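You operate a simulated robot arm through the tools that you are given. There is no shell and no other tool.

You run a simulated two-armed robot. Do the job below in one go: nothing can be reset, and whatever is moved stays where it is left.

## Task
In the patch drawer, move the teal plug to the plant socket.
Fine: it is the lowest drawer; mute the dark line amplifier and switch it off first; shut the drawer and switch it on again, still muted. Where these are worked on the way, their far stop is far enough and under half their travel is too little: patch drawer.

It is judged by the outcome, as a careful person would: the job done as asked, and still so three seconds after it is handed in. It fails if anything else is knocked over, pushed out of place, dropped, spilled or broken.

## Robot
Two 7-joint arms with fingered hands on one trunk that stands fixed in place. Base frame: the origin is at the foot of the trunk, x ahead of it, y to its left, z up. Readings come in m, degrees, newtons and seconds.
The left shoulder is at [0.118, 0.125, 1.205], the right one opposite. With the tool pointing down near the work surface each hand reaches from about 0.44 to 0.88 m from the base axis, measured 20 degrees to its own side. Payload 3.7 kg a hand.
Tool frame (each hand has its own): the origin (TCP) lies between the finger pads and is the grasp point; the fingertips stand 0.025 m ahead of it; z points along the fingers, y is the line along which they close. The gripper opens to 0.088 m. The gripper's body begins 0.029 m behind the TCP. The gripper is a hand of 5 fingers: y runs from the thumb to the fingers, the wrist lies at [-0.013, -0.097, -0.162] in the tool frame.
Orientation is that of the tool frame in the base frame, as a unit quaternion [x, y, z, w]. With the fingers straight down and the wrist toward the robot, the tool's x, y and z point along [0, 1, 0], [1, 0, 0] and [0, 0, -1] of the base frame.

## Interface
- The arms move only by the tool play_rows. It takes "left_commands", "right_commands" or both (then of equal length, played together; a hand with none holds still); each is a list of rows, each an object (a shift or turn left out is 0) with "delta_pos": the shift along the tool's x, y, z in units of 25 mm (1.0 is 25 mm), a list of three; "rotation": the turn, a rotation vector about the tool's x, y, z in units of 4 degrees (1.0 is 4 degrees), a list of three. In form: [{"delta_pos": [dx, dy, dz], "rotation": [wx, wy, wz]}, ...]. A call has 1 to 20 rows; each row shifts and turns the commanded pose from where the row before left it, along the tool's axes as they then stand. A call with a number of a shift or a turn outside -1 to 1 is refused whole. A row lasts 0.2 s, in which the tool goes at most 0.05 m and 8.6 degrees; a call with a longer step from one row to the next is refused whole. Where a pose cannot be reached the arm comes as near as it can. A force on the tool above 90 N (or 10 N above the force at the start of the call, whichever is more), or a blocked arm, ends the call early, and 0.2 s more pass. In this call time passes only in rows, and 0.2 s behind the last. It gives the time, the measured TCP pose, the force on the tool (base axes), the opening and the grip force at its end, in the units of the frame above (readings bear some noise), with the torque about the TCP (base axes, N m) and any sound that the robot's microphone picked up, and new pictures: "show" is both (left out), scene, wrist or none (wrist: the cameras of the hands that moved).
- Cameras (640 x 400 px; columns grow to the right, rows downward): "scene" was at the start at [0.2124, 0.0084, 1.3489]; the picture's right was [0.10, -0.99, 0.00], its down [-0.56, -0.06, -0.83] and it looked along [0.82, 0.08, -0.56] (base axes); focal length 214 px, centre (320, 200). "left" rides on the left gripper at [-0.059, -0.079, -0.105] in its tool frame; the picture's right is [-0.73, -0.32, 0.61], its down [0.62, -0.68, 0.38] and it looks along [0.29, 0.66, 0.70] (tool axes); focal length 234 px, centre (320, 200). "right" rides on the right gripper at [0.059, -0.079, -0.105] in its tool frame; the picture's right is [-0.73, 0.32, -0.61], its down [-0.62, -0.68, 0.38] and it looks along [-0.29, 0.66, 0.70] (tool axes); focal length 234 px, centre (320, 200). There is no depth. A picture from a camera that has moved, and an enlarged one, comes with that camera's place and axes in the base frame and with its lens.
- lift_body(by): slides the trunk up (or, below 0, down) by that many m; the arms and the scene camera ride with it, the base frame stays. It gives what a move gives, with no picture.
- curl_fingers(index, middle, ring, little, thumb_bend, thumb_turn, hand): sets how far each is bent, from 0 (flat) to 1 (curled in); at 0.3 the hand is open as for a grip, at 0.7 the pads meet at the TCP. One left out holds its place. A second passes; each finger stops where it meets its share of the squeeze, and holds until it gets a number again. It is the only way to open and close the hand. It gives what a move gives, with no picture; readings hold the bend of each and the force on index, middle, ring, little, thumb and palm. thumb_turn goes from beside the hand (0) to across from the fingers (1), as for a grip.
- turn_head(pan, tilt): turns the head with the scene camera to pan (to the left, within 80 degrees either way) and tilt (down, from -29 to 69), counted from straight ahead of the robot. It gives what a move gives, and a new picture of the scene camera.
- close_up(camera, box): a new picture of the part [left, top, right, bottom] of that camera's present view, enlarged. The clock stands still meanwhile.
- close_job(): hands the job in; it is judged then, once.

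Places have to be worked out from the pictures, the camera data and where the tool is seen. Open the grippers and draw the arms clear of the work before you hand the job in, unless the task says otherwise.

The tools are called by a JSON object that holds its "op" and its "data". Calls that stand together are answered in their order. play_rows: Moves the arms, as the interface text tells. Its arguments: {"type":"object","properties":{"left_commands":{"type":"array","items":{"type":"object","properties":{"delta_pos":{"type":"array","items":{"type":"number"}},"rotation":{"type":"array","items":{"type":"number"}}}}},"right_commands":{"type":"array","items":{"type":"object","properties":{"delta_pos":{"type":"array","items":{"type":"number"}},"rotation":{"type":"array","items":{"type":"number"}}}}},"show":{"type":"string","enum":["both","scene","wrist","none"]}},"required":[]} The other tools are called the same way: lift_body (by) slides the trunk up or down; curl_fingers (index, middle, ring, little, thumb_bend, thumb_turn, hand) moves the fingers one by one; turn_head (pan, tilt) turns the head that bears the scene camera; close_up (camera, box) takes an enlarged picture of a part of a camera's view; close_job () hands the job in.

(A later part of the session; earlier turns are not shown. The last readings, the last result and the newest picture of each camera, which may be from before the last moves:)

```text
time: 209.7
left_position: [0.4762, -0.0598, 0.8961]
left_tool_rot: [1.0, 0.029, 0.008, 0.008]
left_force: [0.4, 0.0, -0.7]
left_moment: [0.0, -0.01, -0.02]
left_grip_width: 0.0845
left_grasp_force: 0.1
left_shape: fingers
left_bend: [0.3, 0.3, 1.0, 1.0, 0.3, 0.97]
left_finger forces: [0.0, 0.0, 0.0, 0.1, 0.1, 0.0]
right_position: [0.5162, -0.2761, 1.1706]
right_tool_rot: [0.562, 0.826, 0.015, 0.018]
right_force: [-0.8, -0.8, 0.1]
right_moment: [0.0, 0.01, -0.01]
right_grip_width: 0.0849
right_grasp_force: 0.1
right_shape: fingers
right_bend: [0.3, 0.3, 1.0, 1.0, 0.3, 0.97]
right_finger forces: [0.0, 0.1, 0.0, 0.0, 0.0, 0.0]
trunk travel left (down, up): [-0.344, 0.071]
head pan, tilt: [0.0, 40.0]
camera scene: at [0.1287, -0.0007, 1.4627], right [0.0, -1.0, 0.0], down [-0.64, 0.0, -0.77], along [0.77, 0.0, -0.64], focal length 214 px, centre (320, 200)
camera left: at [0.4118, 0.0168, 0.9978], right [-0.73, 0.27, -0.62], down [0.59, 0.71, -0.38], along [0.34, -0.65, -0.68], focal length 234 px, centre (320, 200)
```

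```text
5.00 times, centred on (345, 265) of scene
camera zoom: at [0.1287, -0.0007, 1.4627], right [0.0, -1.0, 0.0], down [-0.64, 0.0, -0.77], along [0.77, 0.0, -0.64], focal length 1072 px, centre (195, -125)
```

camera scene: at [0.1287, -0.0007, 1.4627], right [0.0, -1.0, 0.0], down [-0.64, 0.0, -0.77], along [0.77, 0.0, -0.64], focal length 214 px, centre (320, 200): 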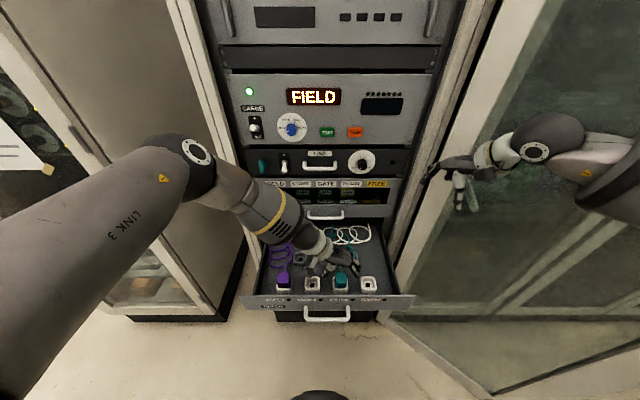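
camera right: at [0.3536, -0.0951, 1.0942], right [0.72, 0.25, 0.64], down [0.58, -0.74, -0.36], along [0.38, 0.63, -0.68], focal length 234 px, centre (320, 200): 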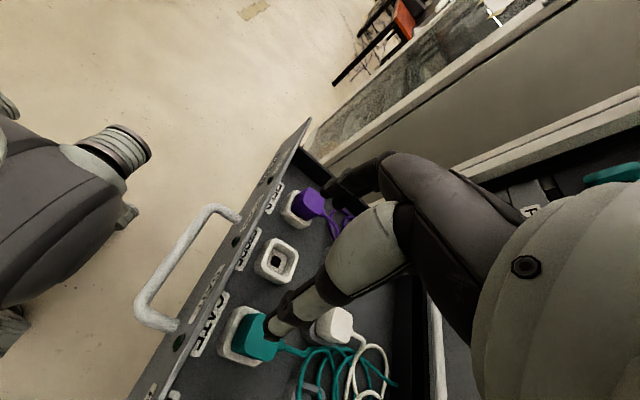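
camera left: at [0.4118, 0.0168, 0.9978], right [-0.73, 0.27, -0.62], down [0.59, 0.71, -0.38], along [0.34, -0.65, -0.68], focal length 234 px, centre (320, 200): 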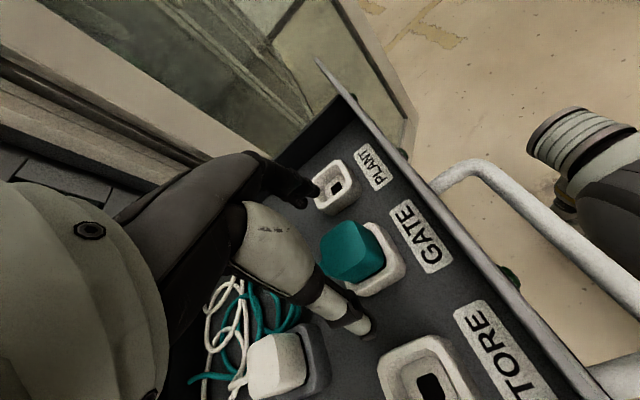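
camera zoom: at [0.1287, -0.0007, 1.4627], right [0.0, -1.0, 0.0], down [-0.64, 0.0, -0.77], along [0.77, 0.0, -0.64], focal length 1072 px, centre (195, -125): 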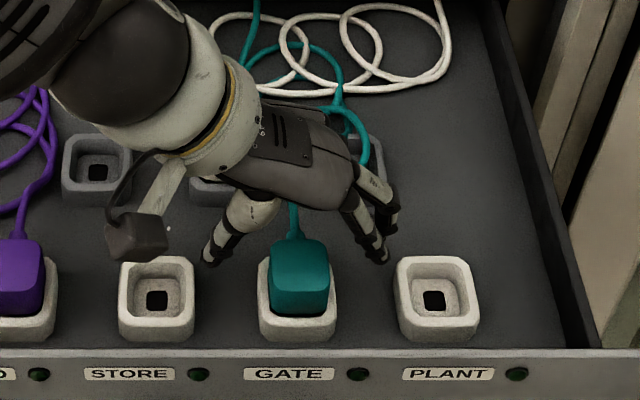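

The open fingertips straddle the plug evenly at x 0.475. I descend 16 mm more and close thumb, index and middle.

{"op": "play_rows", "data": {"left_commands": [{"delta_pos": [0, 0.08, 0.34]}, {"delta_pos": [0, 0.04, 0.34]}], "show": "none"}}

{"op": "curl_fingers", "data": {"hand": "left", "index": 0.65, "middle": 0.65, "thumb_bend": 0.65}}

{"op": "close_up", "data": {"camera": "left", "box": [220, 160, 420, 320]}}

{"op": "close_up", "data": {"camera": "scene", "box": [300, 225, 390, 305]}}

```text
time: 210.3
left_position: [0.4762, -0.0639, 0.8791]
left_tool_rot: [1.0, 0.027, 0.008, 0.007]
left_force: [0.8, 0.4, -0.6]
left_moment: [0.02, 0.01, 0.01]
left_grip_width: 0.0849
left_grasp_force: 0.0
left_shape: fingers
left_bend: [0.3, 0.3, 1.0, 1.0, 0.3, 0.97]
left_finger forces: [0.1, 0.0, 0.1, 0.0, 0.0, 0.0]
right_position: [0.5154, -0.2757, 1.1714]
right_tool_rot: [0.562, 0.827, 0.014, 0.018]
right_force: [0.3, 0.8, 0.2]
right_moment: [0.01, -0.02, -0.03]
right_grip_width: 0.0851
right_grasp_force: 0.0
right_shape: fingers
right_bend: [0.3, 0.3, 1.0, 1.0, 0.3, 0.97]
right_finger forces: [0.0, 0.1, 0.1, 0.0, 0.0, 0.1]
trunk travel left (down, up): [-0.344, 0.071]
head pan, tilt: [0.0, 40.0]
```

```text
time: 211.3
left_position: [0.4758, -0.0635, 0.8775]
left_tool_rot: [1.0, 0.028, 0.009, 0.008]
left_force: [-0.9, -1.4, 0.3]
left_moment: [0.0, -0.02, -0.01]
left_grip_width: 0.029
left_grasp_force: 8.3
left_shape: fingers
left_bend: [0.58, 0.59, 1.0, 1.0, 0.55, 1.0]
left_finger forces: [4.0, 4.7, 0.0, 0.0, 7.4, 0.0]
right_position: [0.5159, -0.2767, 1.1718]
right_tool_rot: [0.562, 0.827, 0.014, 0.018]
right_force: [0.1, -0.1, -0.1]
right_moment: [-0.02, -0.01, 0.02]
right_grip_width: 0.085
right_grasp_force: 0.0
right_shape: fingers
right_bend: [0.3, 0.3, 1.0, 1.0, 0.3, 0.97]
right_finger forces: [0.0, 0.0, 0.1, 0.0, 0.0, 0.1]
trunk travel left (down, up): [-0.344, 0.071]
head pan, tilt: [0.0, 40.0]
```

```text
2.50 times, centred on (320, 240) of left
camera zoom: at [0.4119, 0.0133, 0.9814], right [-0.73, 0.27, -0.62], down [0.59, 0.71, -0.38], along [0.34, -0.65, -0.68], focal length 585 px, centre (320, 100)
```

zoom: 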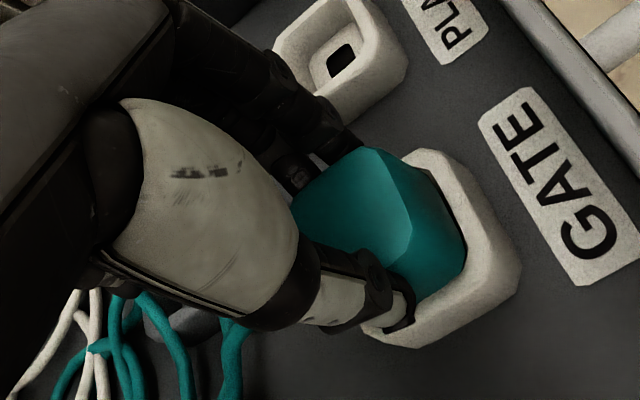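

```text
5.00 times, centred on (345, 265) of scene
camera zoom: at [0.1286, -0.0006, 1.4627], right [0.0, -1.0, 0.0], down [-0.64, 0.0, -0.77], along [0.77, 0.0, -0.64], focal length 1072 px, centre (195, -125)
```

zoom: 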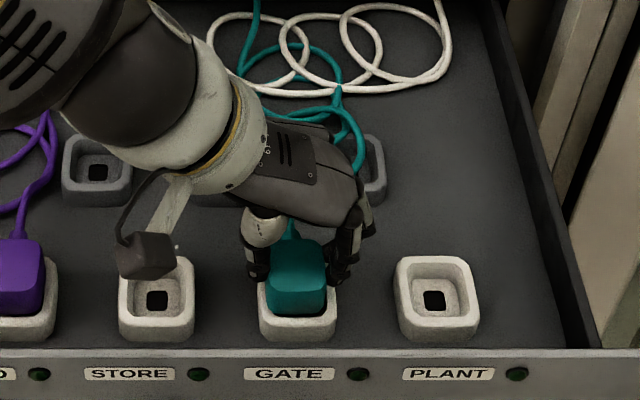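

The plug is held (7 N thumb against 4–5 N on each finger). I lift straight up slowly.

{"op": "play_rows", "data": {"left_commands": [{"delta_pos": [0, 0, -0.3]}, {"delta_pos": [0, 0, -0.3]}, {"delta_pos": [0, 0, -0.4]}, {"delta_pos": [0, 0, -0.5]}], "show": "both"}}

{"op": "close_up", "data": {"camera": "scene", "box": [300, 225, 390, 305]}}

```text
time: 212.3
left_position: [0.4747, -0.0646, 0.9161]
left_tool_rot: [1.0, 0.028, 0.008, 0.007]
left_force: [0.1, -0.2, -1.4]
left_moment: [-0.02, 0.0, -0.02]
left_grip_width: 0.0292
left_grasp_force: 8.2
left_shape: fingers
left_bend: [0.58, 0.59, 1.0, 1.0, 0.55, 1.0]
left_finger forces: [3.9, 4.2, 0.0, 0.0, 7.9, 0.0]
right_position: [0.516, -0.2762, 1.1717]
right_tool_rot: [0.563, 0.826, 0.014, 0.018]
right_force: [0.4, 0.3, 0.5]
right_moment: [-0.04, -0.02, -0.03]
right_grip_width: 0.0849
right_grasp_force: 0.1
right_shape: fingers
right_bend: [0.3, 0.3, 1.0, 1.0, 0.3, 0.97]
right_finger forces: [0.0, 0.0, 0.1, 0.0, 0.1, 0.0]
trunk travel left (down, up): [-0.344, 0.071]
head pan, tilt: [0.0, 40.0]
camera scene: at [0.1284, -0.0006, 1.4627], right [0.0, -1.0, 0.0], down [-0.64, 0.0, -0.77], along [0.77, 0.0, -0.64], focal length 214 px, centre (320, 200)
camera left: at [0.41, 0.0128, 1.0191], right [-0.73, 0.27, -0.62], down [0.59, 0.71, -0.38], along [0.34, -0.65, -0.68], focal length 234 px, centre (320, 200)
```

scene: 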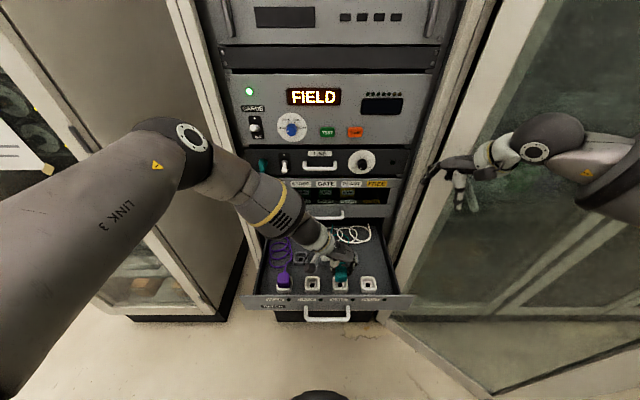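
left: 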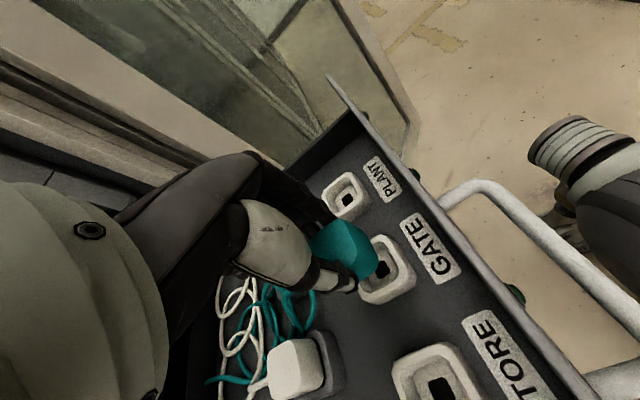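

```text
5.00 times, centred on (345, 265) of scene
camera zoom: at [0.1284, -0.0006, 1.4627], right [0.0, -1.0, 0.0], down [-0.64, 0.0, -0.77], along [0.77, 0.0, -0.64], focal length 1072 px, centre (195, -125)
```

zoom: 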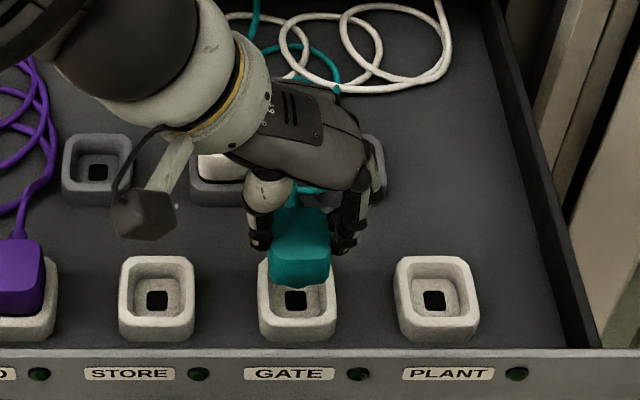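

The plug is out. GATE and PLANT holes are 88 mm apart in y and in the same row, so I raise a little more and move exactly 87 mm right.

{"op": "play_rows", "data": {"left_commands": [{"delta_pos": [0, 0, -0.48]}, {"delta_pos": [-0.03, 0.7, 0.01]}, {"delta_pos": [-0.03, 0.7, 0.01]}, {"delta_pos": [-0.03, 0.7, 0.01]}, {"delta_pos": [-0.03, 0.7, 0.01]}, {"delta_pos": [-0.03, 0.67, 0.01]}], "show": "both"}}

{"op": "close_up", "data": {"camera": "scene", "box": [310, 225, 400, 305]}}

{"op": "close_up", "data": {"camera": "left", "box": [220, 160, 440, 340]}}

```text
time: 213.7
left_position: [0.4756, -0.1516, 0.9291]
left_tool_rot: [1.0, 0.028, 0.009, 0.008]
left_force: [0.8, 0.3, -1.3]
left_moment: [-0.03, 0.01, -0.01]
left_grip_width: 0.0292
left_grasp_force: 8.3
left_shape: fingers
left_bend: [0.58, 0.59, 1.0, 1.0, 0.55, 1.0]
left_finger forces: [3.9, 4.1, 0.1, 0.0, 7.8, 0.0]
right_position: [0.5157, -0.2768, 1.1707]
right_tool_rot: [0.563, 0.826, 0.014, 0.018]
right_force: [-0.3, -0.4, 0.3]
right_moment: [-0.02, -0.03, 0.0]
right_grip_width: 0.0846
right_grasp_force: 0.0
right_shape: fingers
right_bend: [0.3, 0.3, 1.0, 1.0, 0.3, 0.97]
right_finger forces: [0.0, 0.1, 0.0, 0.0, 0.0, 0.1]
trunk travel left (down, up): [-0.344, 0.071]
head pan, tilt: [0.0, 40.0]
camera scene: at [0.1285, -0.001, 1.4627], right [0.0, -1.0, 0.0], down [-0.64, 0.0, -0.77], along [0.77, 0.0, -0.64], focal length 214 px, centre (320, 200)
camera left: at [0.4117, -0.0748, 1.032], right [-0.73, 0.27, -0.62], down [0.59, 0.71, -0.38], along [0.34, -0.65, -0.68], focal length 234 px, centre (320, 200)
```

scene: 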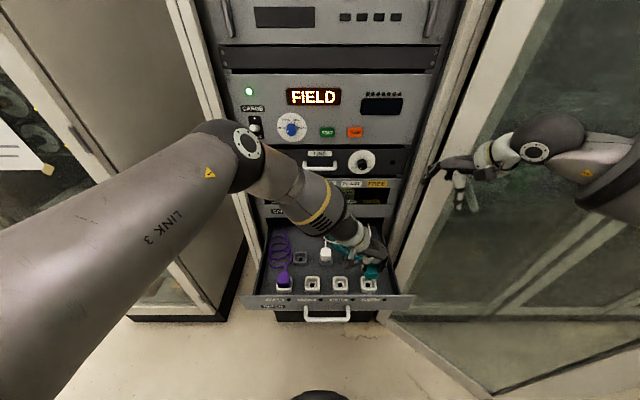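
left: 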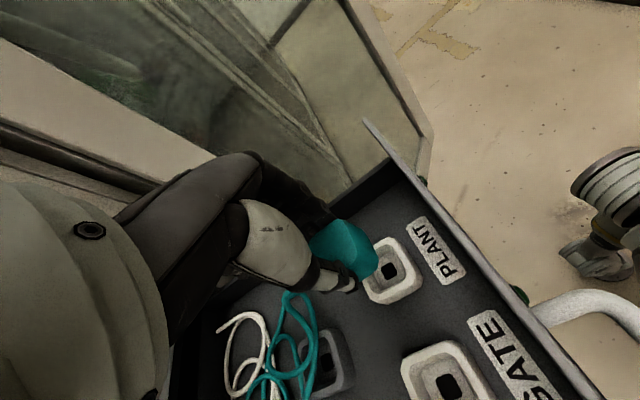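

```text
5.00 times, centred on (355, 265) of scene
camera zoom: at [0.1285, -0.001, 1.4627], right [0.0, -1.0, 0.0], down [-0.64, 0.0, -0.77], along [0.77, 0.0, -0.64], focal length 1072 px, centre (145, -125)
```

zoom: 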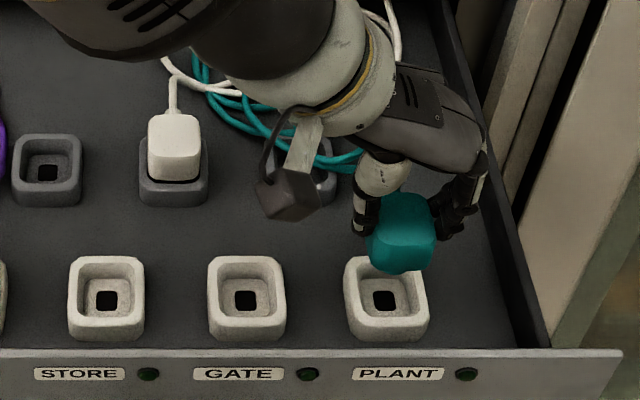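

```text
2.22 times, centred on (330, 250) of left
camera zoom: at [0.4117, -0.0748, 1.032], right [-0.73, 0.27, -0.62], down [0.59, 0.71, -0.38], along [0.34, -0.65, -0.68], focal length 520 px, centre (298, 89)
```

zoom: 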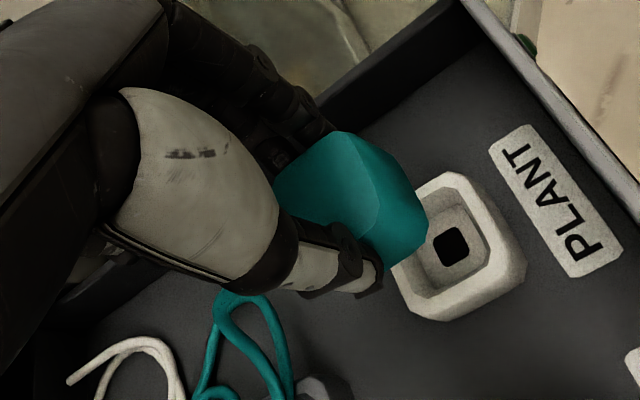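

The plug is aligned with PLANT to within about 2 mm. I descend in small steps, checking force.

{"op": "play_rows", "data": {"left_commands": [{"delta_pos": [0.0, -0.04, 0.35]}, {"delta_pos": [0.0, 0, 0.35]}, {"delta_pos": [0, 0, 0.35]}, {"delta_pos": [0, 0, 0.3]}], "show": "none"}}

{"op": "close_up", "data": {"camera": "scene", "box": [310, 225, 400, 305]}}

{"op": "close_up", "data": {"camera": "left", "box": [220, 160, 440, 340]}}

```text
time: 214.7
left_position: [0.4757, -0.1505, 0.8954]
left_tool_rot: [1.0, 0.028, 0.009, 0.007]
left_force: [-0.6, -0.2, -0.3]
left_moment: [0.02, -0.01, 0.0]
left_grip_width: 0.0289
left_grasp_force: 7.8
left_shape: fingers
left_bend: [0.58, 0.59, 1.0, 1.0, 0.55, 1.0]
left_finger forces: [3.9, 4.1, 0.1, 0.1, 7.9, 0.1]
right_position: [0.5167, -0.2773, 1.1702]
right_tool_rot: [0.563, 0.826, 0.014, 0.018]
right_force: [0.1, 0.7, -0.3]
right_moment: [0.01, -0.02, -0.02]
right_grip_width: 0.0852
right_grasp_force: 0.2
right_shape: fingers
right_bend: [0.3, 0.3, 1.0, 1.0, 0.3, 0.97]
right_finger forces: [0.0, 0.1, 0.1, 0.0, 0.0, 0.0]
trunk travel left (down, up): [-0.344, 0.071]
head pan, tilt: [0.0, 40.0]
```

```text
5.00 times, centred on (355, 265) of scene
camera zoom: at [0.1286, -0.0004, 1.4627], right [0.0, -1.0, 0.0], down [-0.64, 0.0, -0.77], along [0.77, 0.0, -0.64], focal length 1072 px, centre (145, -125)
```

zoom: 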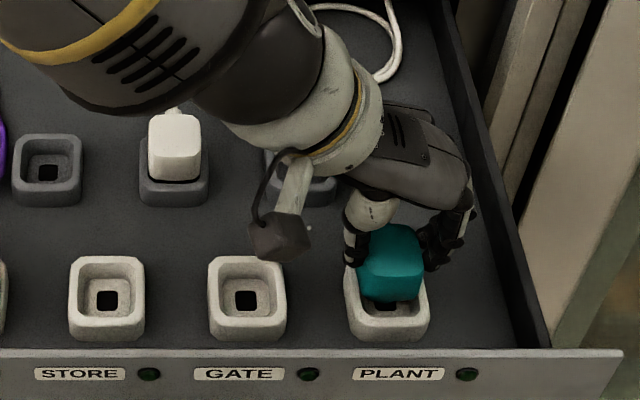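

```text
2.22 times, centred on (330, 250) of left
camera zoom: at [0.4121, -0.0734, 0.9976], right [-0.73, 0.27, -0.62], down [0.59, 0.71, -0.38], along [0.34, -0.65, -0.68], focal length 520 px, centre (298, 89)
```

zoom: 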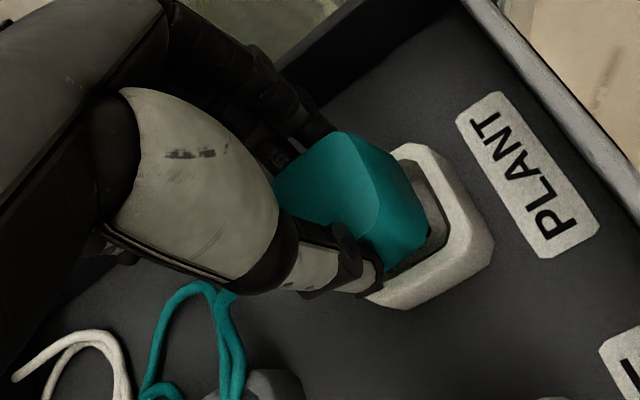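

The plug lines up with the socket opening. I lower the last 18 mm gently.

{"op": "play_rows", "data": {"left_commands": [{"delta_pos": [0, 0, 0.18]}, {"delta_pos": [0, 0, 0.18]}, {"delta_pos": [0, 0, 0.18]}, {"delta_pos": [0, 0, 0.18]}], "show": "none"}}

{"op": "close_up", "data": {"camera": "scene", "box": [310, 225, 400, 305]}}

{"op": "close_up", "data": {"camera": "left", "box": [220, 160, 440, 340]}}

```text
time: 215.7
left_position: [0.477, -0.1504, 0.8777]
left_tool_rot: [1.0, 0.028, 0.009, 0.009]
left_force: [-1.0, -2.1, 3.3]
left_moment: [-0.03, -0.03, -0.03]
left_grip_width: 0.029
left_grasp_force: 7.9
left_shape: fingers
left_bend: [0.58, 0.59, 1.0, 1.0, 0.55, 1.0]
left_finger forces: [4.4, 4.7, 0.1, 0.0, 7.6, 0.1]
right_position: [0.5157, -0.2756, 1.1731]
right_tool_rot: [0.563, 0.826, 0.015, 0.018]
right_force: [0.5, 0.1, -0.6]
right_moment: [0.0, -0.02, -0.02]
right_grip_width: 0.0849
right_grasp_force: 0.2
right_shape: fingers
right_bend: [0.3, 0.3, 1.0, 1.0, 0.3, 0.97]
right_finger forces: [0.0, 0.0, 0.0, 0.1, 0.0, 0.1]
trunk travel left (down, up): [-0.344, 0.071]
head pan, tilt: [0.0, 40.0]
```

```text
5.00 times, centred on (355, 265) of scene
camera zoom: at [0.1278, -0.0004, 1.4628], right [0.0, -1.0, 0.0], down [-0.64, 0.0, -0.77], along [0.77, 0.0, -0.64], focal length 1072 px, centre (145, -125)
```

zoom: 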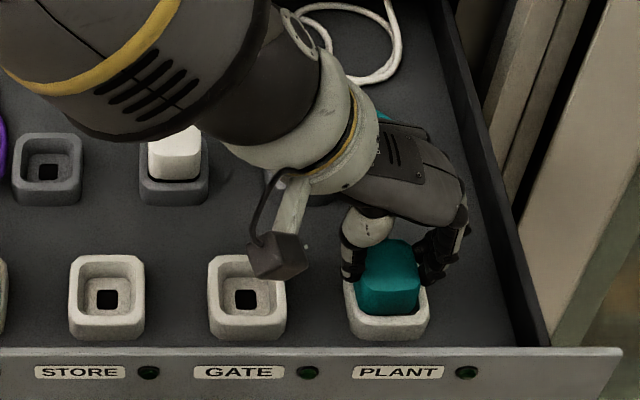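

```text
2.22 times, centred on (330, 250) of left
camera zoom: at [0.4119, -0.0736, 0.9809], right [-0.73, 0.27, -0.63], down [0.59, 0.71, -0.38], along [0.34, -0.65, -0.68], focal length 520 px, centre (298, 89)
```

zoom: 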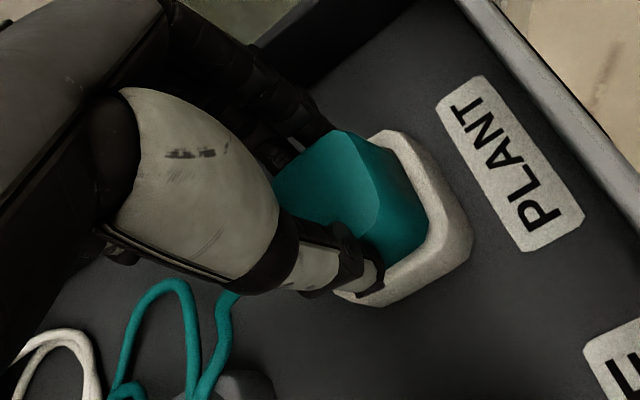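

It's at the original seated height with a 3 N contact. I press 4–5 mm further to make sure it is home.

{"op": "play_rows", "data": {"left_commands": [{"delta_pos": [0, 0, 0.1]}, {"delta_pos": [0, 0, 0.1]}], "show": "none"}}

{"op": "close_up", "data": {"camera": "left", "box": [220, 160, 440, 340]}}

```text
time: 216.3
left_position: [0.4753, -0.1517, 0.8734]
left_tool_rot: [1.0, 0.028, 0.01, 0.009]
left_force: [1.1, -3.9, 13.4]
left_moment: [-0.1, -0.06, -0.01]
left_grip_width: 0.0293
left_grasp_force: 9.9
left_shape: fingers
left_bend: [0.58, 0.59, 1.0, 1.0, 0.55, 1.0]
left_finger forces: [5.4, 5.9, 0.1, 0.1, 7.7, 0.0]
right_position: [0.5151, -0.2765, 1.1722]
right_tool_rot: [0.563, 0.826, 0.014, 0.019]
right_force: [0.6, -0.2, -0.5]
right_moment: [-0.01, 0.0, -0.01]
right_grip_width: 0.0852
right_grasp_force: 0.1
right_shape: fingers
right_bend: [0.3, 0.3, 1.0, 1.0, 0.3, 0.97]
right_finger forces: [0.1, 0.1, 0.0, 0.0, 0.0, 0.0]
trunk travel left (down, up): [-0.344, 0.071]
head pan, tilt: [0.0, 40.0]
```

```text
2.22 times, centred on (330, 250) of left
camera zoom: at [0.4115, -0.0737, 0.9765], right [-0.73, 0.27, -0.63], down [0.59, 0.71, -0.38], along [0.34, -0.65, -0.68], focal length 520 px, centre (298, 89)
```

zoom: 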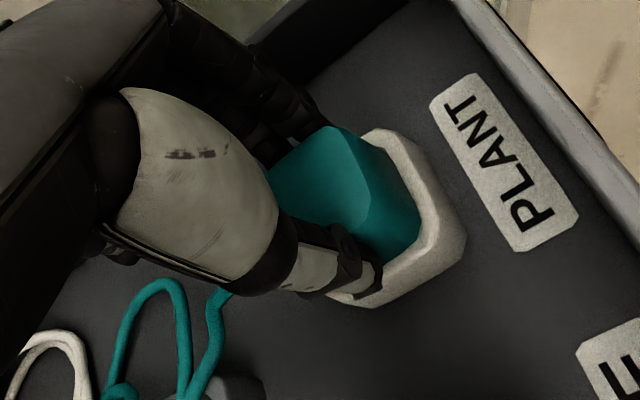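

The plug is firmly seated (13 N). I open the fingers and lift away straight up.

{"op": "curl_fingers", "data": {"hand": "left", "index": 0.35, "middle": 0.35, "thumb_bend": 0.35}}

{"op": "play_rows", "data": {"left_commands": [{"delta_pos": [0, 0, -0.4]}, {"delta_pos": [0, 0, -0.6]}, {"delta_pos": [0, 0, -0.8]}, {"delta_pos": [0, 0, -0.8]}, {"delta_pos": [0, -0.4, -0.8]}, {"delta_pos": [0, -0.8, -0.6]}, {"delta_pos": [0, -0.8, -0.6]}, {"delta_pos": [0, -0.8, -0.6]}, {"delta_pos": [0, -0.8, -0.6]}, {"delta_pos": [0, -0.8, -0.4]}], "show": "scene"}}

{"op": "close_up", "data": {"camera": "scene", "box": [240, 215, 410, 320]}}

```text
time: 217.3
left_position: [0.4759, -0.1501, 0.8733]
left_tool_rot: [1.0, 0.028, 0.01, 0.008]
left_force: [0.5, 0.2, -0.1]
left_moment: [0.03, 0.0, 0.0]
left_grip_width: 0.0735
left_grasp_force: 0.1
left_shape: fingers
left_bend: [0.35, 0.35, 1.0, 1.0, 0.35, 0.98]
left_finger forces: [0.0, 0.1, 0.1, 0.0, 0.0, 0.1]
right_position: [0.5156, -0.2763, 1.1718]
right_tool_rot: [0.563, 0.826, 0.013, 0.017]
right_force: [0.2, -1.2, -0.8]
right_moment: [-0.01, -0.01, -0.02]
right_grip_width: 0.0851
right_grasp_force: 0.1
right_shape: fingers
right_bend: [0.3, 0.3, 1.0, 1.0, 0.3, 0.97]
right_finger forces: [0.0, 0.0, 0.0, 0.0, 0.1, 0.1]
trunk travel left (down, up): [-0.344, 0.071]
head pan, tilt: [0.0, 40.0]
```

```text
time: 219.5
left_position: [0.4668, -0.0362, 1.0274]
left_tool_rot: [1.0, 0.028, 0.009, 0.008]
left_force: [0.0, -0.2, -0.4]
left_moment: [0.01, 0.03, -0.02]
left_grip_width: 0.0739
left_grasp_force: 0.1
left_shape: fingers
left_bend: [0.35, 0.35, 1.0, 1.0, 0.35, 0.98]
left_finger forces: [0.0, 0.0, 0.0, 0.0, 0.0, 0.0]
right_position: [0.5152, -0.2761, 1.1728]
right_tool_rot: [0.562, 0.827, 0.014, 0.018]
right_force: [-0.2, 0.2, 0.0]
right_moment: [-0.03, -0.02, -0.01]
right_grip_width: 0.0847
right_grasp_force: 0.1
right_shape: fingers
right_bend: [0.3, 0.3, 1.0, 1.0, 0.3, 0.97]
right_finger forces: [0.0, 0.1, 0.0, 0.0, 0.0, 0.1]
trunk travel left (down, up): [-0.344, 0.071]
head pan, tilt: [0.0, 40.0]
camera scene: at [0.1283, 0.0003, 1.4627], right [0.0, -1.0, 0.0], down [-0.64, 0.0, -0.77], along [0.77, 0.0, -0.64], focal length 214 px, centre (320, 200)
```

scene: 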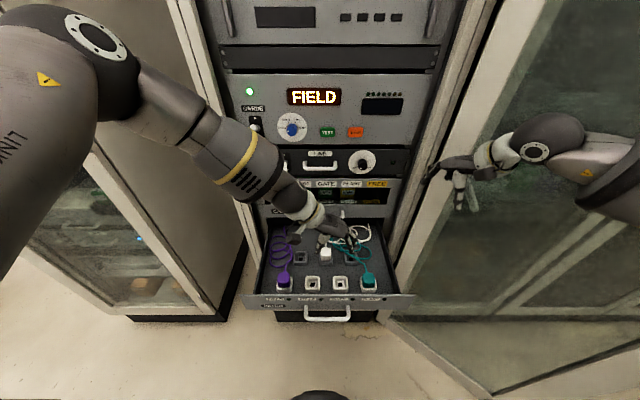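

```text
3.76 times, centred on (325, 268) of scene
camera zoom: at [0.1283, 0.0003, 1.4627], right [0.0, -1.0, 0.0], down [-0.64, 0.0, -0.77], along [0.77, 0.0, -0.64], focal length 807 px, centre (301, -54)
```

zoom: 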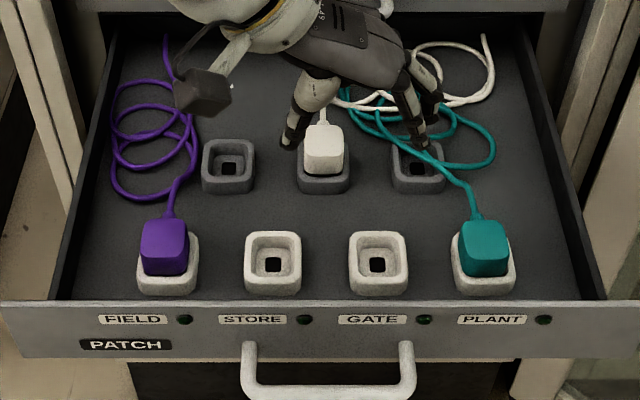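

The teal plug sits in PLANT, everything else in place. Now to close the drawer. I first bring the left hand away to its side, rotating it back.

{"op": "play_rows", "data": {"left_commands": [{"delta_pos": [0, -0.5, -0.8]}, {"delta_pos": [0, -0.8, -0.5]}, {"delta_pos": [0, -0.9, -0.3]}, {"delta_pos": [0, -0.9, -0.3]}, {"delta_pos": [0, -0.9, -0.3]}, {"rotation": [0, 0, -1], "delta_pos": [0, -0.8, -0.3]}, {"rotation": [0, 0, -1], "delta_pos": [0.1, -0.7, -0.3]}, {"rotation": [0, 0, -1], "delta_pos": [0.2, -0.6, -0.3]}, {"rotation": [0, 0, -1], "delta_pos": [0.3, -0.5, -0.3]}, {"rotation": [0, 0, -1], "delta_pos": [0.3, -0.4, -0.3]}, {"rotation": [0, 0, -1]}, {"rotation": [0, 0, -1]}, {"rotation": [0, 0, -1]}, {"rotation": [0, 0, -1]}, {"rotation": [0, 0, -1]}, {"rotation": [0, 0, -1]}, {"rotation": [0, 0, -1]}, {"rotation": [0, 0, -1]}, {"rotation": [0, 0, -1]}, {"rotation": [0, 0, -1]}], "show": "scene"}}

```text
time: 223.7
left_position: [0.4496, 0.0064, 1.0979]
left_tool_rot: [0.851, 0.524, 0.004, 0.01]
left_force: [0.0, 0.8, 1.3]
left_moment: [0.0, -0.03, -0.01]
left_grip_width: 0.0739
left_grasp_force: 0.0
left_shape: fingers
left_bend: [0.35, 0.35, 1.0, 1.0, 0.35, 0.98]
left_finger forces: [0.0, 0.1, 0.0, 0.1, 0.1, 0.0]
left hand out of reach, approached as far as the arm can: row 2, 3, 4, 5, 6, 7, 8, 9
right_position: [0.5158, -0.277, 1.1717]
right_tool_rot: [0.562, 0.827, 0.015, 0.018]
right_force: [0.7, 0.3, 0.0]
right_moment: [0.0, 0.01, -0.01]
right_grip_width: 0.0849
right_grasp_force: 0.1
right_shape: fingers
right_bend: [0.3, 0.3, 1.0, 1.0, 0.3, 0.97]
right_finger forces: [0.0, 0.1, 0.0, 0.0, 0.0, 0.0]
trunk travel left (down, up): [-0.344, 0.071]
head pan, tilt: [0.0, 40.0]
camera scene: at [0.1286, -0.0005, 1.4627], right [0.0, -1.0, 0.0], down [-0.64, 0.0, -0.77], along [0.77, 0.0, -0.64], focal length 214 px, centre (320, 200)
```

scene: 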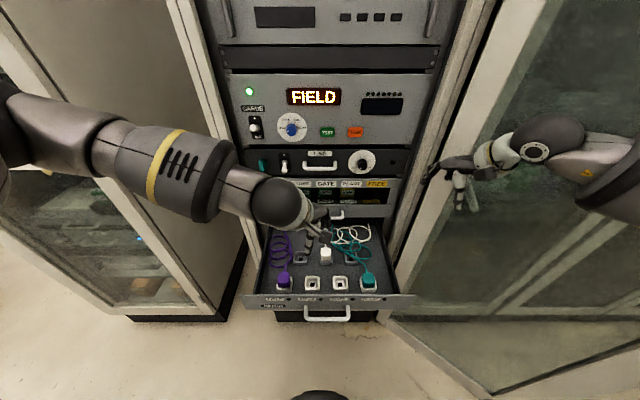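

I finish rotating the left hand to straight and move it left and up, out of the way.

{"op": "play_rows", "data": {"left_commands": [{"rotation": [0, 0, -1]}, {"rotation": [0, 0, -1]}, {"rotation": [0, 0, -1]}, {"rotation": [0, 0, -1]}, {"rotation": [0, 0, -1]}, {"rotation": [0, 0, -1]}, {"rotation": [0, 0, -1]}, {"delta_pos": [0.8, 0.2, -0.5]}, {"delta_pos": [0.8, 0.2, -0.5]}, {"delta_pos": [0.8, 0.2, -0.5]}, {"delta_pos": [0.8, 0.2, -0.5]}, {"delta_pos": [0.8, 0.2, -0.5]}, {"delta_pos": [0.8, 0.2, -0.5]}, {"delta_pos": [0.8, 0.2, -0.5]}, {"delta_pos": [0.8, 0.2, -0.5]}, {"delta_pos": [0.8, 0.2, -0.5]}, {"delta_pos": [0.8, 0.2, -0.5]}], "right_commands": [{"rotation": [0, 0, 1]}, {"rotation": [0, 0, 1]}, {"rotation": [0, 0, 1]}, {"rotation": [0, 0, 1]}, {"rotation": [0, 0, 1]}, {}, {}, {}, {}, {}, {}, {}, {}, {}, {}, {}, {}], "show": "scene"}}

{"op": "curl_fingers", "data": {"hand": "right", "index": 0.5, "middle": 0.5, "ring": 0.5, "little": 0.5, "thumb_bend": 0.25}}

```text
time: 227.3
left_position: [0.493, 0.2091, 1.2184]
left_tool_rot: [0.7, 0.714, 0.001, 0.013]
left_force: [-0.2, -0.4, 0.3]
left_moment: [-0.03, -0.03, 0.02]
left_grip_width: 0.0739
left_grasp_force: 0.1
left_shape: fingers
left_bend: [0.35, 0.35, 1.0, 1.0, 0.35, 0.98]
left_finger forces: [0.0, 0.1, 0.1, 0.0, 0.1, 0.0]
right_position: [0.5156, -0.2757, 1.1721]
right_tool_rot: [0.697, 0.716, 0.018, 0.016]
right_force: [-0.4, -0.2, 0.3]
right_moment: [-0.03, 0.02, -0.02]
right_grip_width: 0.0851
right_grasp_force: 0.0
right_shape: fingers
right_bend: [0.3, 0.3, 1.0, 1.0, 0.3, 0.97]
right_finger forces: [0.1, 0.1, 0.1, 0.0, 0.0, 0.0]
trunk travel left (down, up): [-0.344, 0.071]
head pan, tilt: [0.0, 40.0]
camera scene: at [0.1282, 0.0, 1.4627], right [0.0, -1.0, 0.0], down [-0.64, 0.0, -0.77], along [0.77, 0.0, -0.64], focal length 214 px, centre (320, 200)
```

scene: 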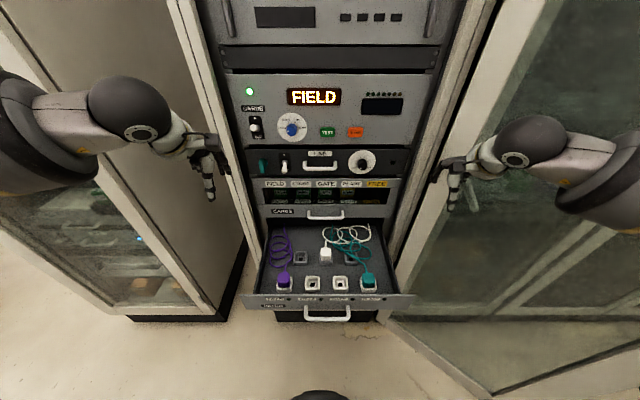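

```text
time: 228.3
left_position: [0.4948, 0.2082, 1.2188]
left_tool_rot: [0.7, 0.714, 0.001, 0.012]
left_force: [0.9, 0.0, -0.6]
left_moment: [0.04, -0.01, 0.01]
left_grip_width: 0.0738
left_grasp_force: 0.1
left_shape: fingers
left_bend: [0.35, 0.35, 1.0, 1.0, 0.35, 0.98]
left_finger forces: [0.0, 0.0, 0.1, 0.0, 0.1, 0.1]
right_position: [0.5168, -0.2765, 1.1715]
right_tool_rot: [0.698, 0.716, 0.018, 0.016]
right_force: [-0.3, -0.2, 0.3]
right_moment: [0.0, 0.01, -0.02]
right_grip_width: 0.0666
right_grasp_force: 0.1
right_shape: fingers
right_bend: [0.5, 0.5, 0.5, 0.5, 0.25, 0.97]
right_finger forces: [0.1, 0.1, 0.0, 0.1, 0.0, 0.1]
trunk travel left (down, up): [-0.344, 0.071]
head pan, tilt: [0.0, 40.0]
```

Both hands are parked with fingers down. I take the right hand back over the handle along the way it left, to push the drawer shut with the fingers between bar and panel.

{"op": "play_rows", "data": {"right_commands": [{"delta_pos": [0.43, -0.65, 0.67]}, {"delta_pos": [0.43, -0.65, 0.67]}, {"delta_pos": [0.43, -0.65, 0.67]}, {"delta_pos": [0.43, -0.65, 0.67]}, {"delta_pos": [0.43, -0.65, 0.67]}, {"delta_pos": [0.43, -0.65, 0.67]}, {"rotation": [-1, 0, 0]}, {"rotation": [-1, 0, 0]}, {"delta_pos": [0.72, -0.318, 0.395]}, {"delta_pos": [0.72, -0.318, 0.395]}, {"delta_pos": [0.72, -0.318, 0.395]}, {"delta_pos": [0.72, -0.318, 0.395]}, {"delta_pos": [0.72, -0.318, 0.395]}, {"delta_pos": [0.72, -0.318, 0.395]}, {"delta_pos": [0.72, -0.318, 0.395]}, {"delta_pos": [0.72, -0.318, 0.395]}, {"delta_pos": [0.72, -0.318, 0.395]}], "show": "both"}}

```text
time: 231.9
left_position: [0.4938, 0.2088, 1.2191]
left_tool_rot: [0.699, 0.715, 0.002, 0.011]
left_force: [0.8, -0.2, 0.4]
left_moment: [-0.02, -0.01, 0.03]
left_grip_width: 0.0737
left_grasp_force: 0.0
left_shape: fingers
left_bend: [0.35, 0.35, 1.0, 1.0, 0.35, 0.98]
left_finger forces: [0.0, 0.1, 0.0, 0.0, 0.0, 0.0]
right_position: [0.4168, -0.2008, 1.0571]
right_tool_rot: [0.694, 0.714, 0.065, 0.061]
right_force: [0.3, 0.1, -0.8]
right_moment: [-0.04, 0.02, 0.02]
right_grip_width: 0.0666
right_grasp_force: 0.1
right_shape: fingers
right_bend: [0.5, 0.5, 0.5, 0.5, 0.25, 0.97]
right_finger forces: [0.0, 0.0, 0.0, 0.0, 0.0, 0.1]
right hand out of reach, approached as far as the arm can: row 9, 10, 11, 12, 13, 14, 15, 16, 17
trunk travel left (down, up): [-0.344, 0.071]
head pan, tilt: [0.0, 40.0]
camera scene: at [0.1285, -0.0004, 1.4627], right [0.0, -1.0, 0.0], down [-0.64, 0.0, -0.77], along [0.77, 0.0, -0.64], focal length 214 px, centre (320, 200)
camera right: at [0.3174, -0.1449, 1.1485], right [0.23, -0.72, 0.65], down [-0.58, -0.64, -0.5], along [0.78, -0.27, -0.57], focal length 234 px, centre (320, 200)
```

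scene: 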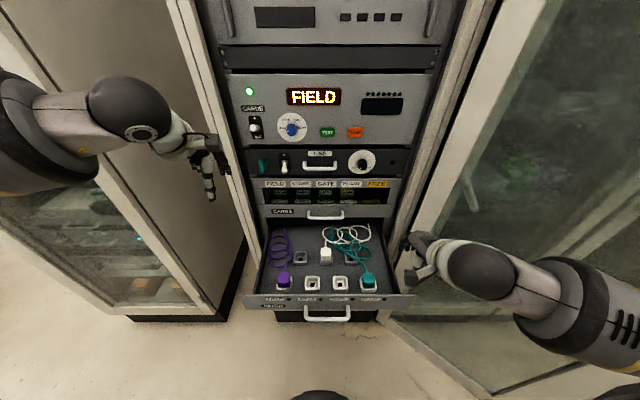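
right: 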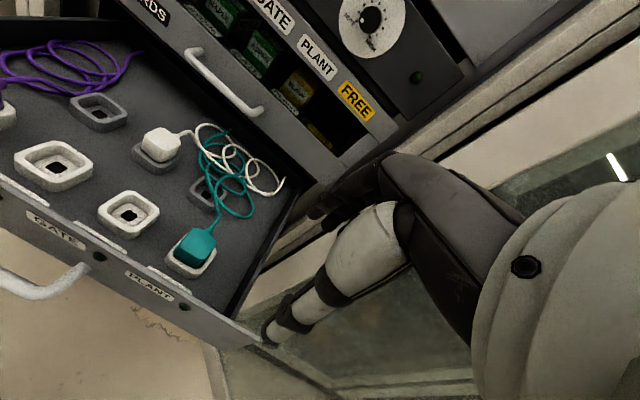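

The arm is cramped this close in. I raise the trunk to its top, relax the pitch, and try to come down in front of the drawer front.

{"op": "lift_body", "data": {"by": 0.07}}

{"op": "play_rows", "data": {"right_commands": [{"rotation": [1, 0, 0]}, {"rotation": [1, 0, 0]}, {"delta_pos": [0.3, -0.4, 0.8]}, {"delta_pos": [0.3, -0.4, 0.8]}, {"delta_pos": [0.3, -0.4, 0.8]}, {"delta_pos": [0.3, -0.4, 0.8]}, {"delta_pos": [0.3, -0.4, 0.6]}, {"delta_pos": [0.3, -0.4, 0.3]}], "show": "both"}}

```text
time: 233.0
left_position: [0.4944, 0.2086, 1.29]
left_tool_rot: [0.7, 0.714, 0.001, 0.011]
left_force: [-0.1, -0.4, -0.1]
left_moment: [0.02, 0.01, -0.02]
left_grip_width: 0.0735
left_grasp_force: 0.0
left_shape: fingers
left_bend: [0.35, 0.35, 1.0, 1.0, 0.35, 0.98]
left_finger forces: [0.0, 0.0, 0.0, 0.0, 0.1, 0.0]
right_position: [0.4162, -0.2005, 1.1277]
right_tool_rot: [0.695, 0.713, 0.066, 0.063]
right_force: [-0.1, -0.2, -1.5]
right_moment: [0.01, -0.01, -0.04]
right_grip_width: 0.0668
right_grasp_force: 0.1
right_shape: fingers
right_bend: [0.5, 0.5, 0.5, 0.5, 0.25, 0.97]
right_finger forces: [0.0, 0.0, 0.0, 0.0, 0.1, 0.1]
trunk travel left (down, up): [-0.414, 0.001]
head pan, tilt: [0.0, 40.0]
```

```text
time: 234.8
left_position: [0.4942, 0.2079, 1.2897]
left_tool_rot: [0.7, 0.714, 0.0, 0.012]
left_force: [-0.1, -0.1, 0.5]
left_moment: [0.03, -0.02, 0.01]
left_grip_width: 0.0739
left_grasp_force: 0.1
left_shape: fingers
left_bend: [0.35, 0.35, 1.0, 1.0, 0.35, 0.98]
left_finger forces: [0.1, 0.1, 0.0, 0.0, 0.1, 0.0]
right_position: [0.3928, -0.1818, 1.0774]
right_tool_rot: [0.698, 0.716, 0.016, 0.015]
right_force: [0.4, 0.4, -0.1]
right_moment: [-0.03, 0.02, 0.0]
right_grip_width: 0.067
right_grasp_force: 0.1
right_shape: fingers
right_bend: [0.5, 0.5, 0.5, 0.5, 0.25, 0.97]
right_finger forces: [0.0, 0.0, 0.0, 0.0, 0.0, 0.0]
right hand out of reach, approached as far as the arm can: row 5, 6, 7, 8
trunk travel left (down, up): [-0.414, 0.001]
head pan, tilt: [0.0, 40.0]
camera scene: at [0.1264, -0.0005, 1.5323], right [0.0, -1.0, 0.0], down [-0.64, 0.0, -0.77], along [0.77, 0.0, -0.64], focal length 214 px, centre (320, 200)
camera right: at [0.3074, -0.1263, 1.1797], right [0.32, -0.72, 0.62], down [-0.65, -0.64, -0.41], along [0.69, -0.27, -0.67], focal length 234 px, centre (320, 200)
```

scene: 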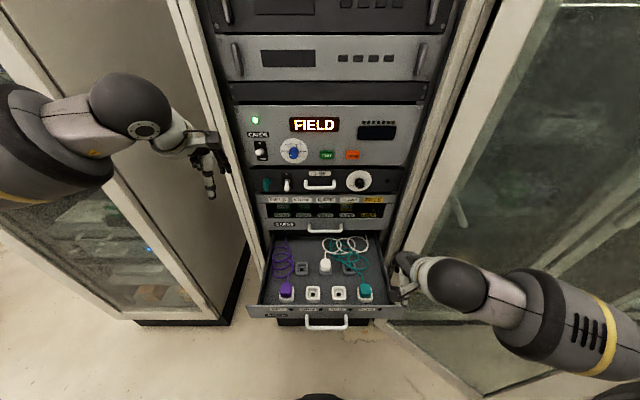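
right: 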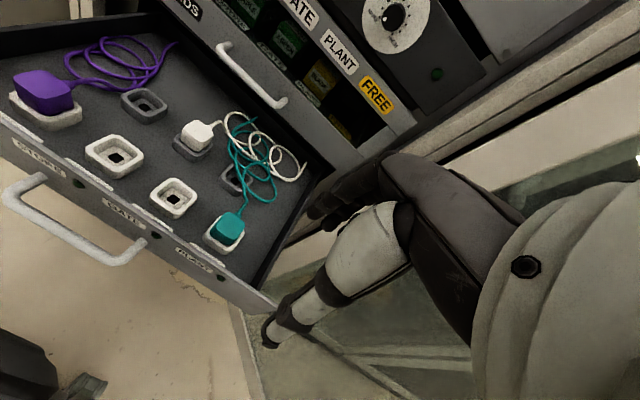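

Coming in from the side near my body is what cramps the arm. I'll go around: forward above the drawer's middle first, then back toward me at y = 0, as when I pulled it.

{"op": "play_rows", "data": {"right_commands": [{"delta_pos": [0, 0.8, -0.2]}, {"delta_pos": [0, 0.8, -0.2]}, {"delta_pos": [0, 0.8, -0.2]}, {"delta_pos": [0.3, 0.8, -0.2]}, {"delta_pos": [0.7, 0.6, 0]}, {"delta_pos": [0.9, 0.2, 0]}, {"delta_pos": [0.9, 0, 0]}, {"delta_pos": [0.9, 0, 0]}, {"delta_pos": [0.9, 0, 0]}, {"delta_pos": [0.9, 0, 0]}, {"delta_pos": [0.9, 0, 0]}, {"delta_pos": [0.9, 0, 0.1]}, {"rotation": [-1, 0, 0]}, {"rotation": [-1, 0, 0]}], "show": "none"}}

{"op": "lift_body", "data": {"by": -0.07}}

{"op": "play_rows", "data": {"right_commands": [{"delta_pos": [0, -0.1, 0.5]}, {"delta_pos": [0, -0.1, 0.5]}], "show": "scene"}}

```text
time: 237.8
left_position: [0.4946, 0.2088, 1.2895]
left_tool_rot: [0.699, 0.715, 0.0, 0.011]
left_force: [-0.3, 0.4, 0.5]
left_moment: [-0.02, 0.01, -0.03]
left_grip_width: 0.0737
left_grasp_force: 0.0
left_shape: fingers
left_bend: [0.35, 0.35, 1.0, 1.0, 0.35, 0.98]
left_finger forces: [0.0, 0.0, 0.0, 0.0, 0.1, 0.0]
right_position: [0.4866, 0.0039, 1.0983]
right_tool_rot: [0.695, 0.713, 0.067, 0.063]
right_force: [0.1, 0.2, 0.1]
right_moment: [0.02, 0.03, -0.03]
right_grip_width: 0.0667
right_grasp_force: 0.1
right_shape: fingers
right_bend: [0.5, 0.5, 0.5, 0.5, 0.25, 0.97]
right_finger forces: [0.0, 0.0, 0.0, 0.0, 0.1, 0.0]
trunk travel left (down, up): [-0.414, 0.001]
head pan, tilt: [0.0, 40.0]
```

```text
time: 238.9
left_position: [0.4945, 0.2078, 1.222]
left_tool_rot: [0.699, 0.715, 0.001, 0.012]
left_force: [0.7, -0.3, 0.8]
left_moment: [-0.02, 0.01, 0.0]
left_grip_width: 0.074
left_grasp_force: 0.3
left_shape: fingers
left_bend: [0.35, 0.35, 1.0, 1.0, 0.35, 0.98]
left_finger forces: [0.0, 0.0, 0.0, 0.0, 0.0, 0.1]
right_position: [0.4866, 0.0018, 1.0286]
right_tool_rot: [0.695, 0.713, 0.066, 0.063]
right_force: [-0.1, -0.1, -0.2]
right_moment: [0.01, 0.03, 0.0]
right_grip_width: 0.067
right_grasp_force: 0.0
right_shape: fingers
right_bend: [0.5, 0.5, 0.5, 0.5, 0.25, 0.97]
right_finger forces: [0.0, 0.0, 0.0, 0.0, 0.1, 0.0]
trunk travel left (down, up): [-0.344, 0.071]
head pan, tilt: [0.0, 40.0]
```

```text
time: 239.5
left_position: [0.4949, 0.2099, 1.2206]
left_tool_rot: [0.699, 0.715, 0.001, 0.012]
left_force: [0.5, -0.6, 0.0]
left_moment: [0.0, 0.02, 0.02]
left_grip_width: 0.0737
left_grasp_force: 0.1
left_shape: fingers
left_bend: [0.35, 0.35, 1.0, 1.0, 0.35, 0.98]
left_finger forces: [0.0, 0.1, 0.0, 0.0, 0.1, 0.0]
right_position: [0.4882, 0.0025, 1.0022]
right_tool_rot: [0.695, 0.713, 0.067, 0.062]
right_force: [0.0, -0.1, -1.1]
right_moment: [-0.01, 0.01, -0.01]
right_grip_width: 0.0666
right_grasp_force: 0.0
right_shape: fingers
right_bend: [0.5, 0.5, 0.5, 0.5, 0.25, 0.97]
right_finger forces: [0.0, 0.1, 0.0, 0.0, 0.1, 0.0]
trunk travel left (down, up): [-0.344, 0.071]
head pan, tilt: [0.0, 40.0]
camera scene: at [0.1286, -0.0004, 1.4627], right [0.0, -1.0, 0.0], down [-0.64, 0.0, -0.77], along [0.77, 0.0, -0.64], focal length 214 px, centre (320, 200)
```

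scene: 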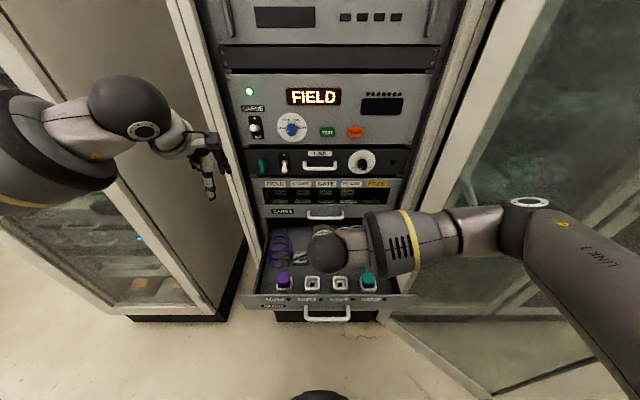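

Now no limits at (0.488, 0.003, 1.00). I draw the hand back toward me at this height until it is above the gap behind the handle bar.

{"op": "play_rows", "data": {"right_commands": [{"delta_pos": [0, -0.75, 0.1]}, {"delta_pos": [0, -0.75, 0.1]}, {"delta_pos": [0, -0.75, 0.1]}, {"delta_pos": [0, -0.75, 0.1]}, {"delta_pos": [0, -0.75, 0.1]}, {"delta_pos": [0, -0.75, 0.1]}, {"delta_pos": [0, -0.75, 0.1]}], "show": "both"}}

```text
time: 241.1
left_position: [0.4934, 0.209, 1.2207]
left_tool_rot: [0.7, 0.714, 0.001, 0.012]
left_force: [0.2, -0.4, 0.2]
left_moment: [0.02, 0.0, 0.02]
left_grip_width: 0.0738
left_grasp_force: 0.1
left_shape: fingers
left_bend: [0.35, 0.35, 1.0, 1.0, 0.35, 0.98]
left_finger forces: [0.1, 0.1, 0.0, 0.0, 0.1, 0.0]
right_position: [0.3601, -0.0008, 0.9608]
right_tool_rot: [0.694, 0.714, 0.065, 0.063]
right_force: [0.1, -0.1, 0.6]
right_moment: [-0.03, 0.0, 0.03]
right_grip_width: 0.0666
right_grasp_force: 0.1
right_shape: fingers
right_bend: [0.5, 0.5, 0.5, 0.5, 0.25, 0.97]
right_finger forces: [0.1, 0.0, 0.0, 0.0, 0.1, 0.1]
trunk travel left (down, up): [-0.344, 0.071]
head pan, tilt: [0.0, 40.0]
camera scene: at [0.1284, -0.0002, 1.4627], right [0.0, -1.0, 0.0], down [-0.64, 0.0, -0.77], along [0.77, 0.0, -0.64], focal length 214 px, centre (320, 200)
camera right: at [0.2605, 0.0549, 1.0515], right [0.23, -0.72, 0.65], down [-0.58, -0.64, -0.5], along [0.78, -0.27, -0.57], focal length 234 px, centre (320, 200)
```

scene: 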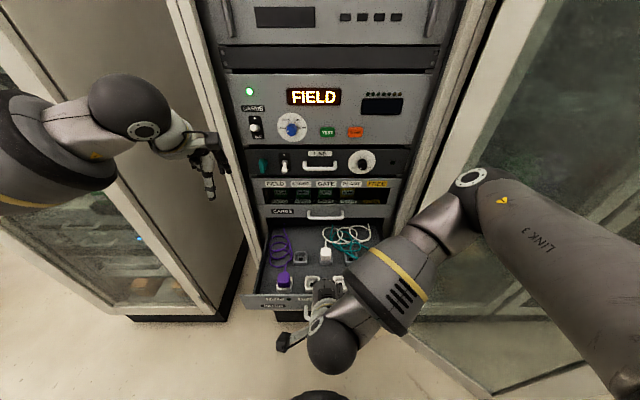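
right: 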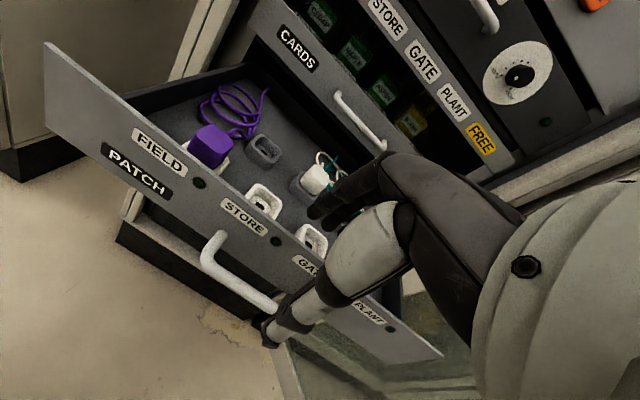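

I lower straight down so the fingers drop between bar and drawer front.

{"op": "play_rows", "data": {"right_commands": [{"delta_pos": [0.05, -0.12, 0.853]}, {"delta_pos": [0.05, -0.12, 0.853]}, {"delta_pos": [0, -0.13, 0.853]}], "show": "none"}}

{"op": "close_up", "data": {"camera": "right", "box": [200, 110, 440, 290]}}

```text
time: 241.9
left_position: [0.4947, 0.2084, 1.2206]
left_tool_rot: [0.7, 0.714, 0.0, 0.012]
left_force: [-0.8, -0.6, 0.1]
left_moment: [0.0, -0.01, 0.03]
left_grip_width: 0.0739
left_grasp_force: 0.0
left_shape: fingers
left_bend: [0.35, 0.35, 1.0, 1.0, 0.35, 0.98]
left_finger forces: [0.1, 0.0, 0.1, 0.0, 0.0, 0.0]
right_position: [0.3624, 0.0018, 0.8962]
right_tool_rot: [0.694, 0.714, 0.066, 0.063]
right_force: [0.3, 0.6, 0.3]
right_moment: [0.02, 0.04, 0.01]
right_grip_width: 0.0668
right_grasp_force: 0.0
right_shape: fingers
right_bend: [0.5, 0.5, 0.5, 0.5, 0.25, 0.97]
right_finger forces: [0.0, 0.0, 0.0, 0.0, 0.0, 0.1]
trunk travel left (down, up): [-0.344, 0.071]
head pan, tilt: [0.0, 40.0]
```

```text
2.22 times, centred on (320, 200) of right
camera zoom: at [0.2635, 0.0573, 0.9868], right [0.23, -0.72, 0.65], down [-0.58, -0.64, -0.5], along [0.78, -0.27, -0.57], focal length 520 px, centre (320, 200)
```

zoom: 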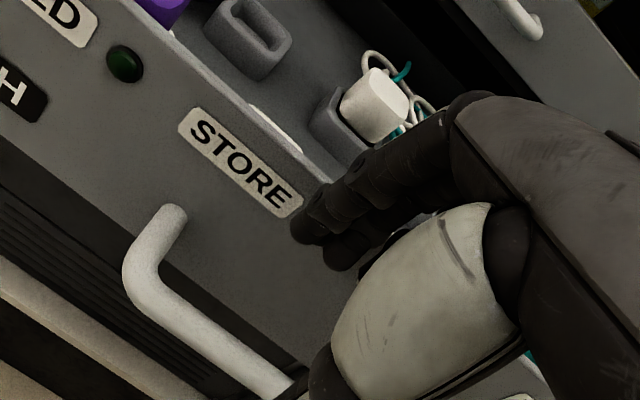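

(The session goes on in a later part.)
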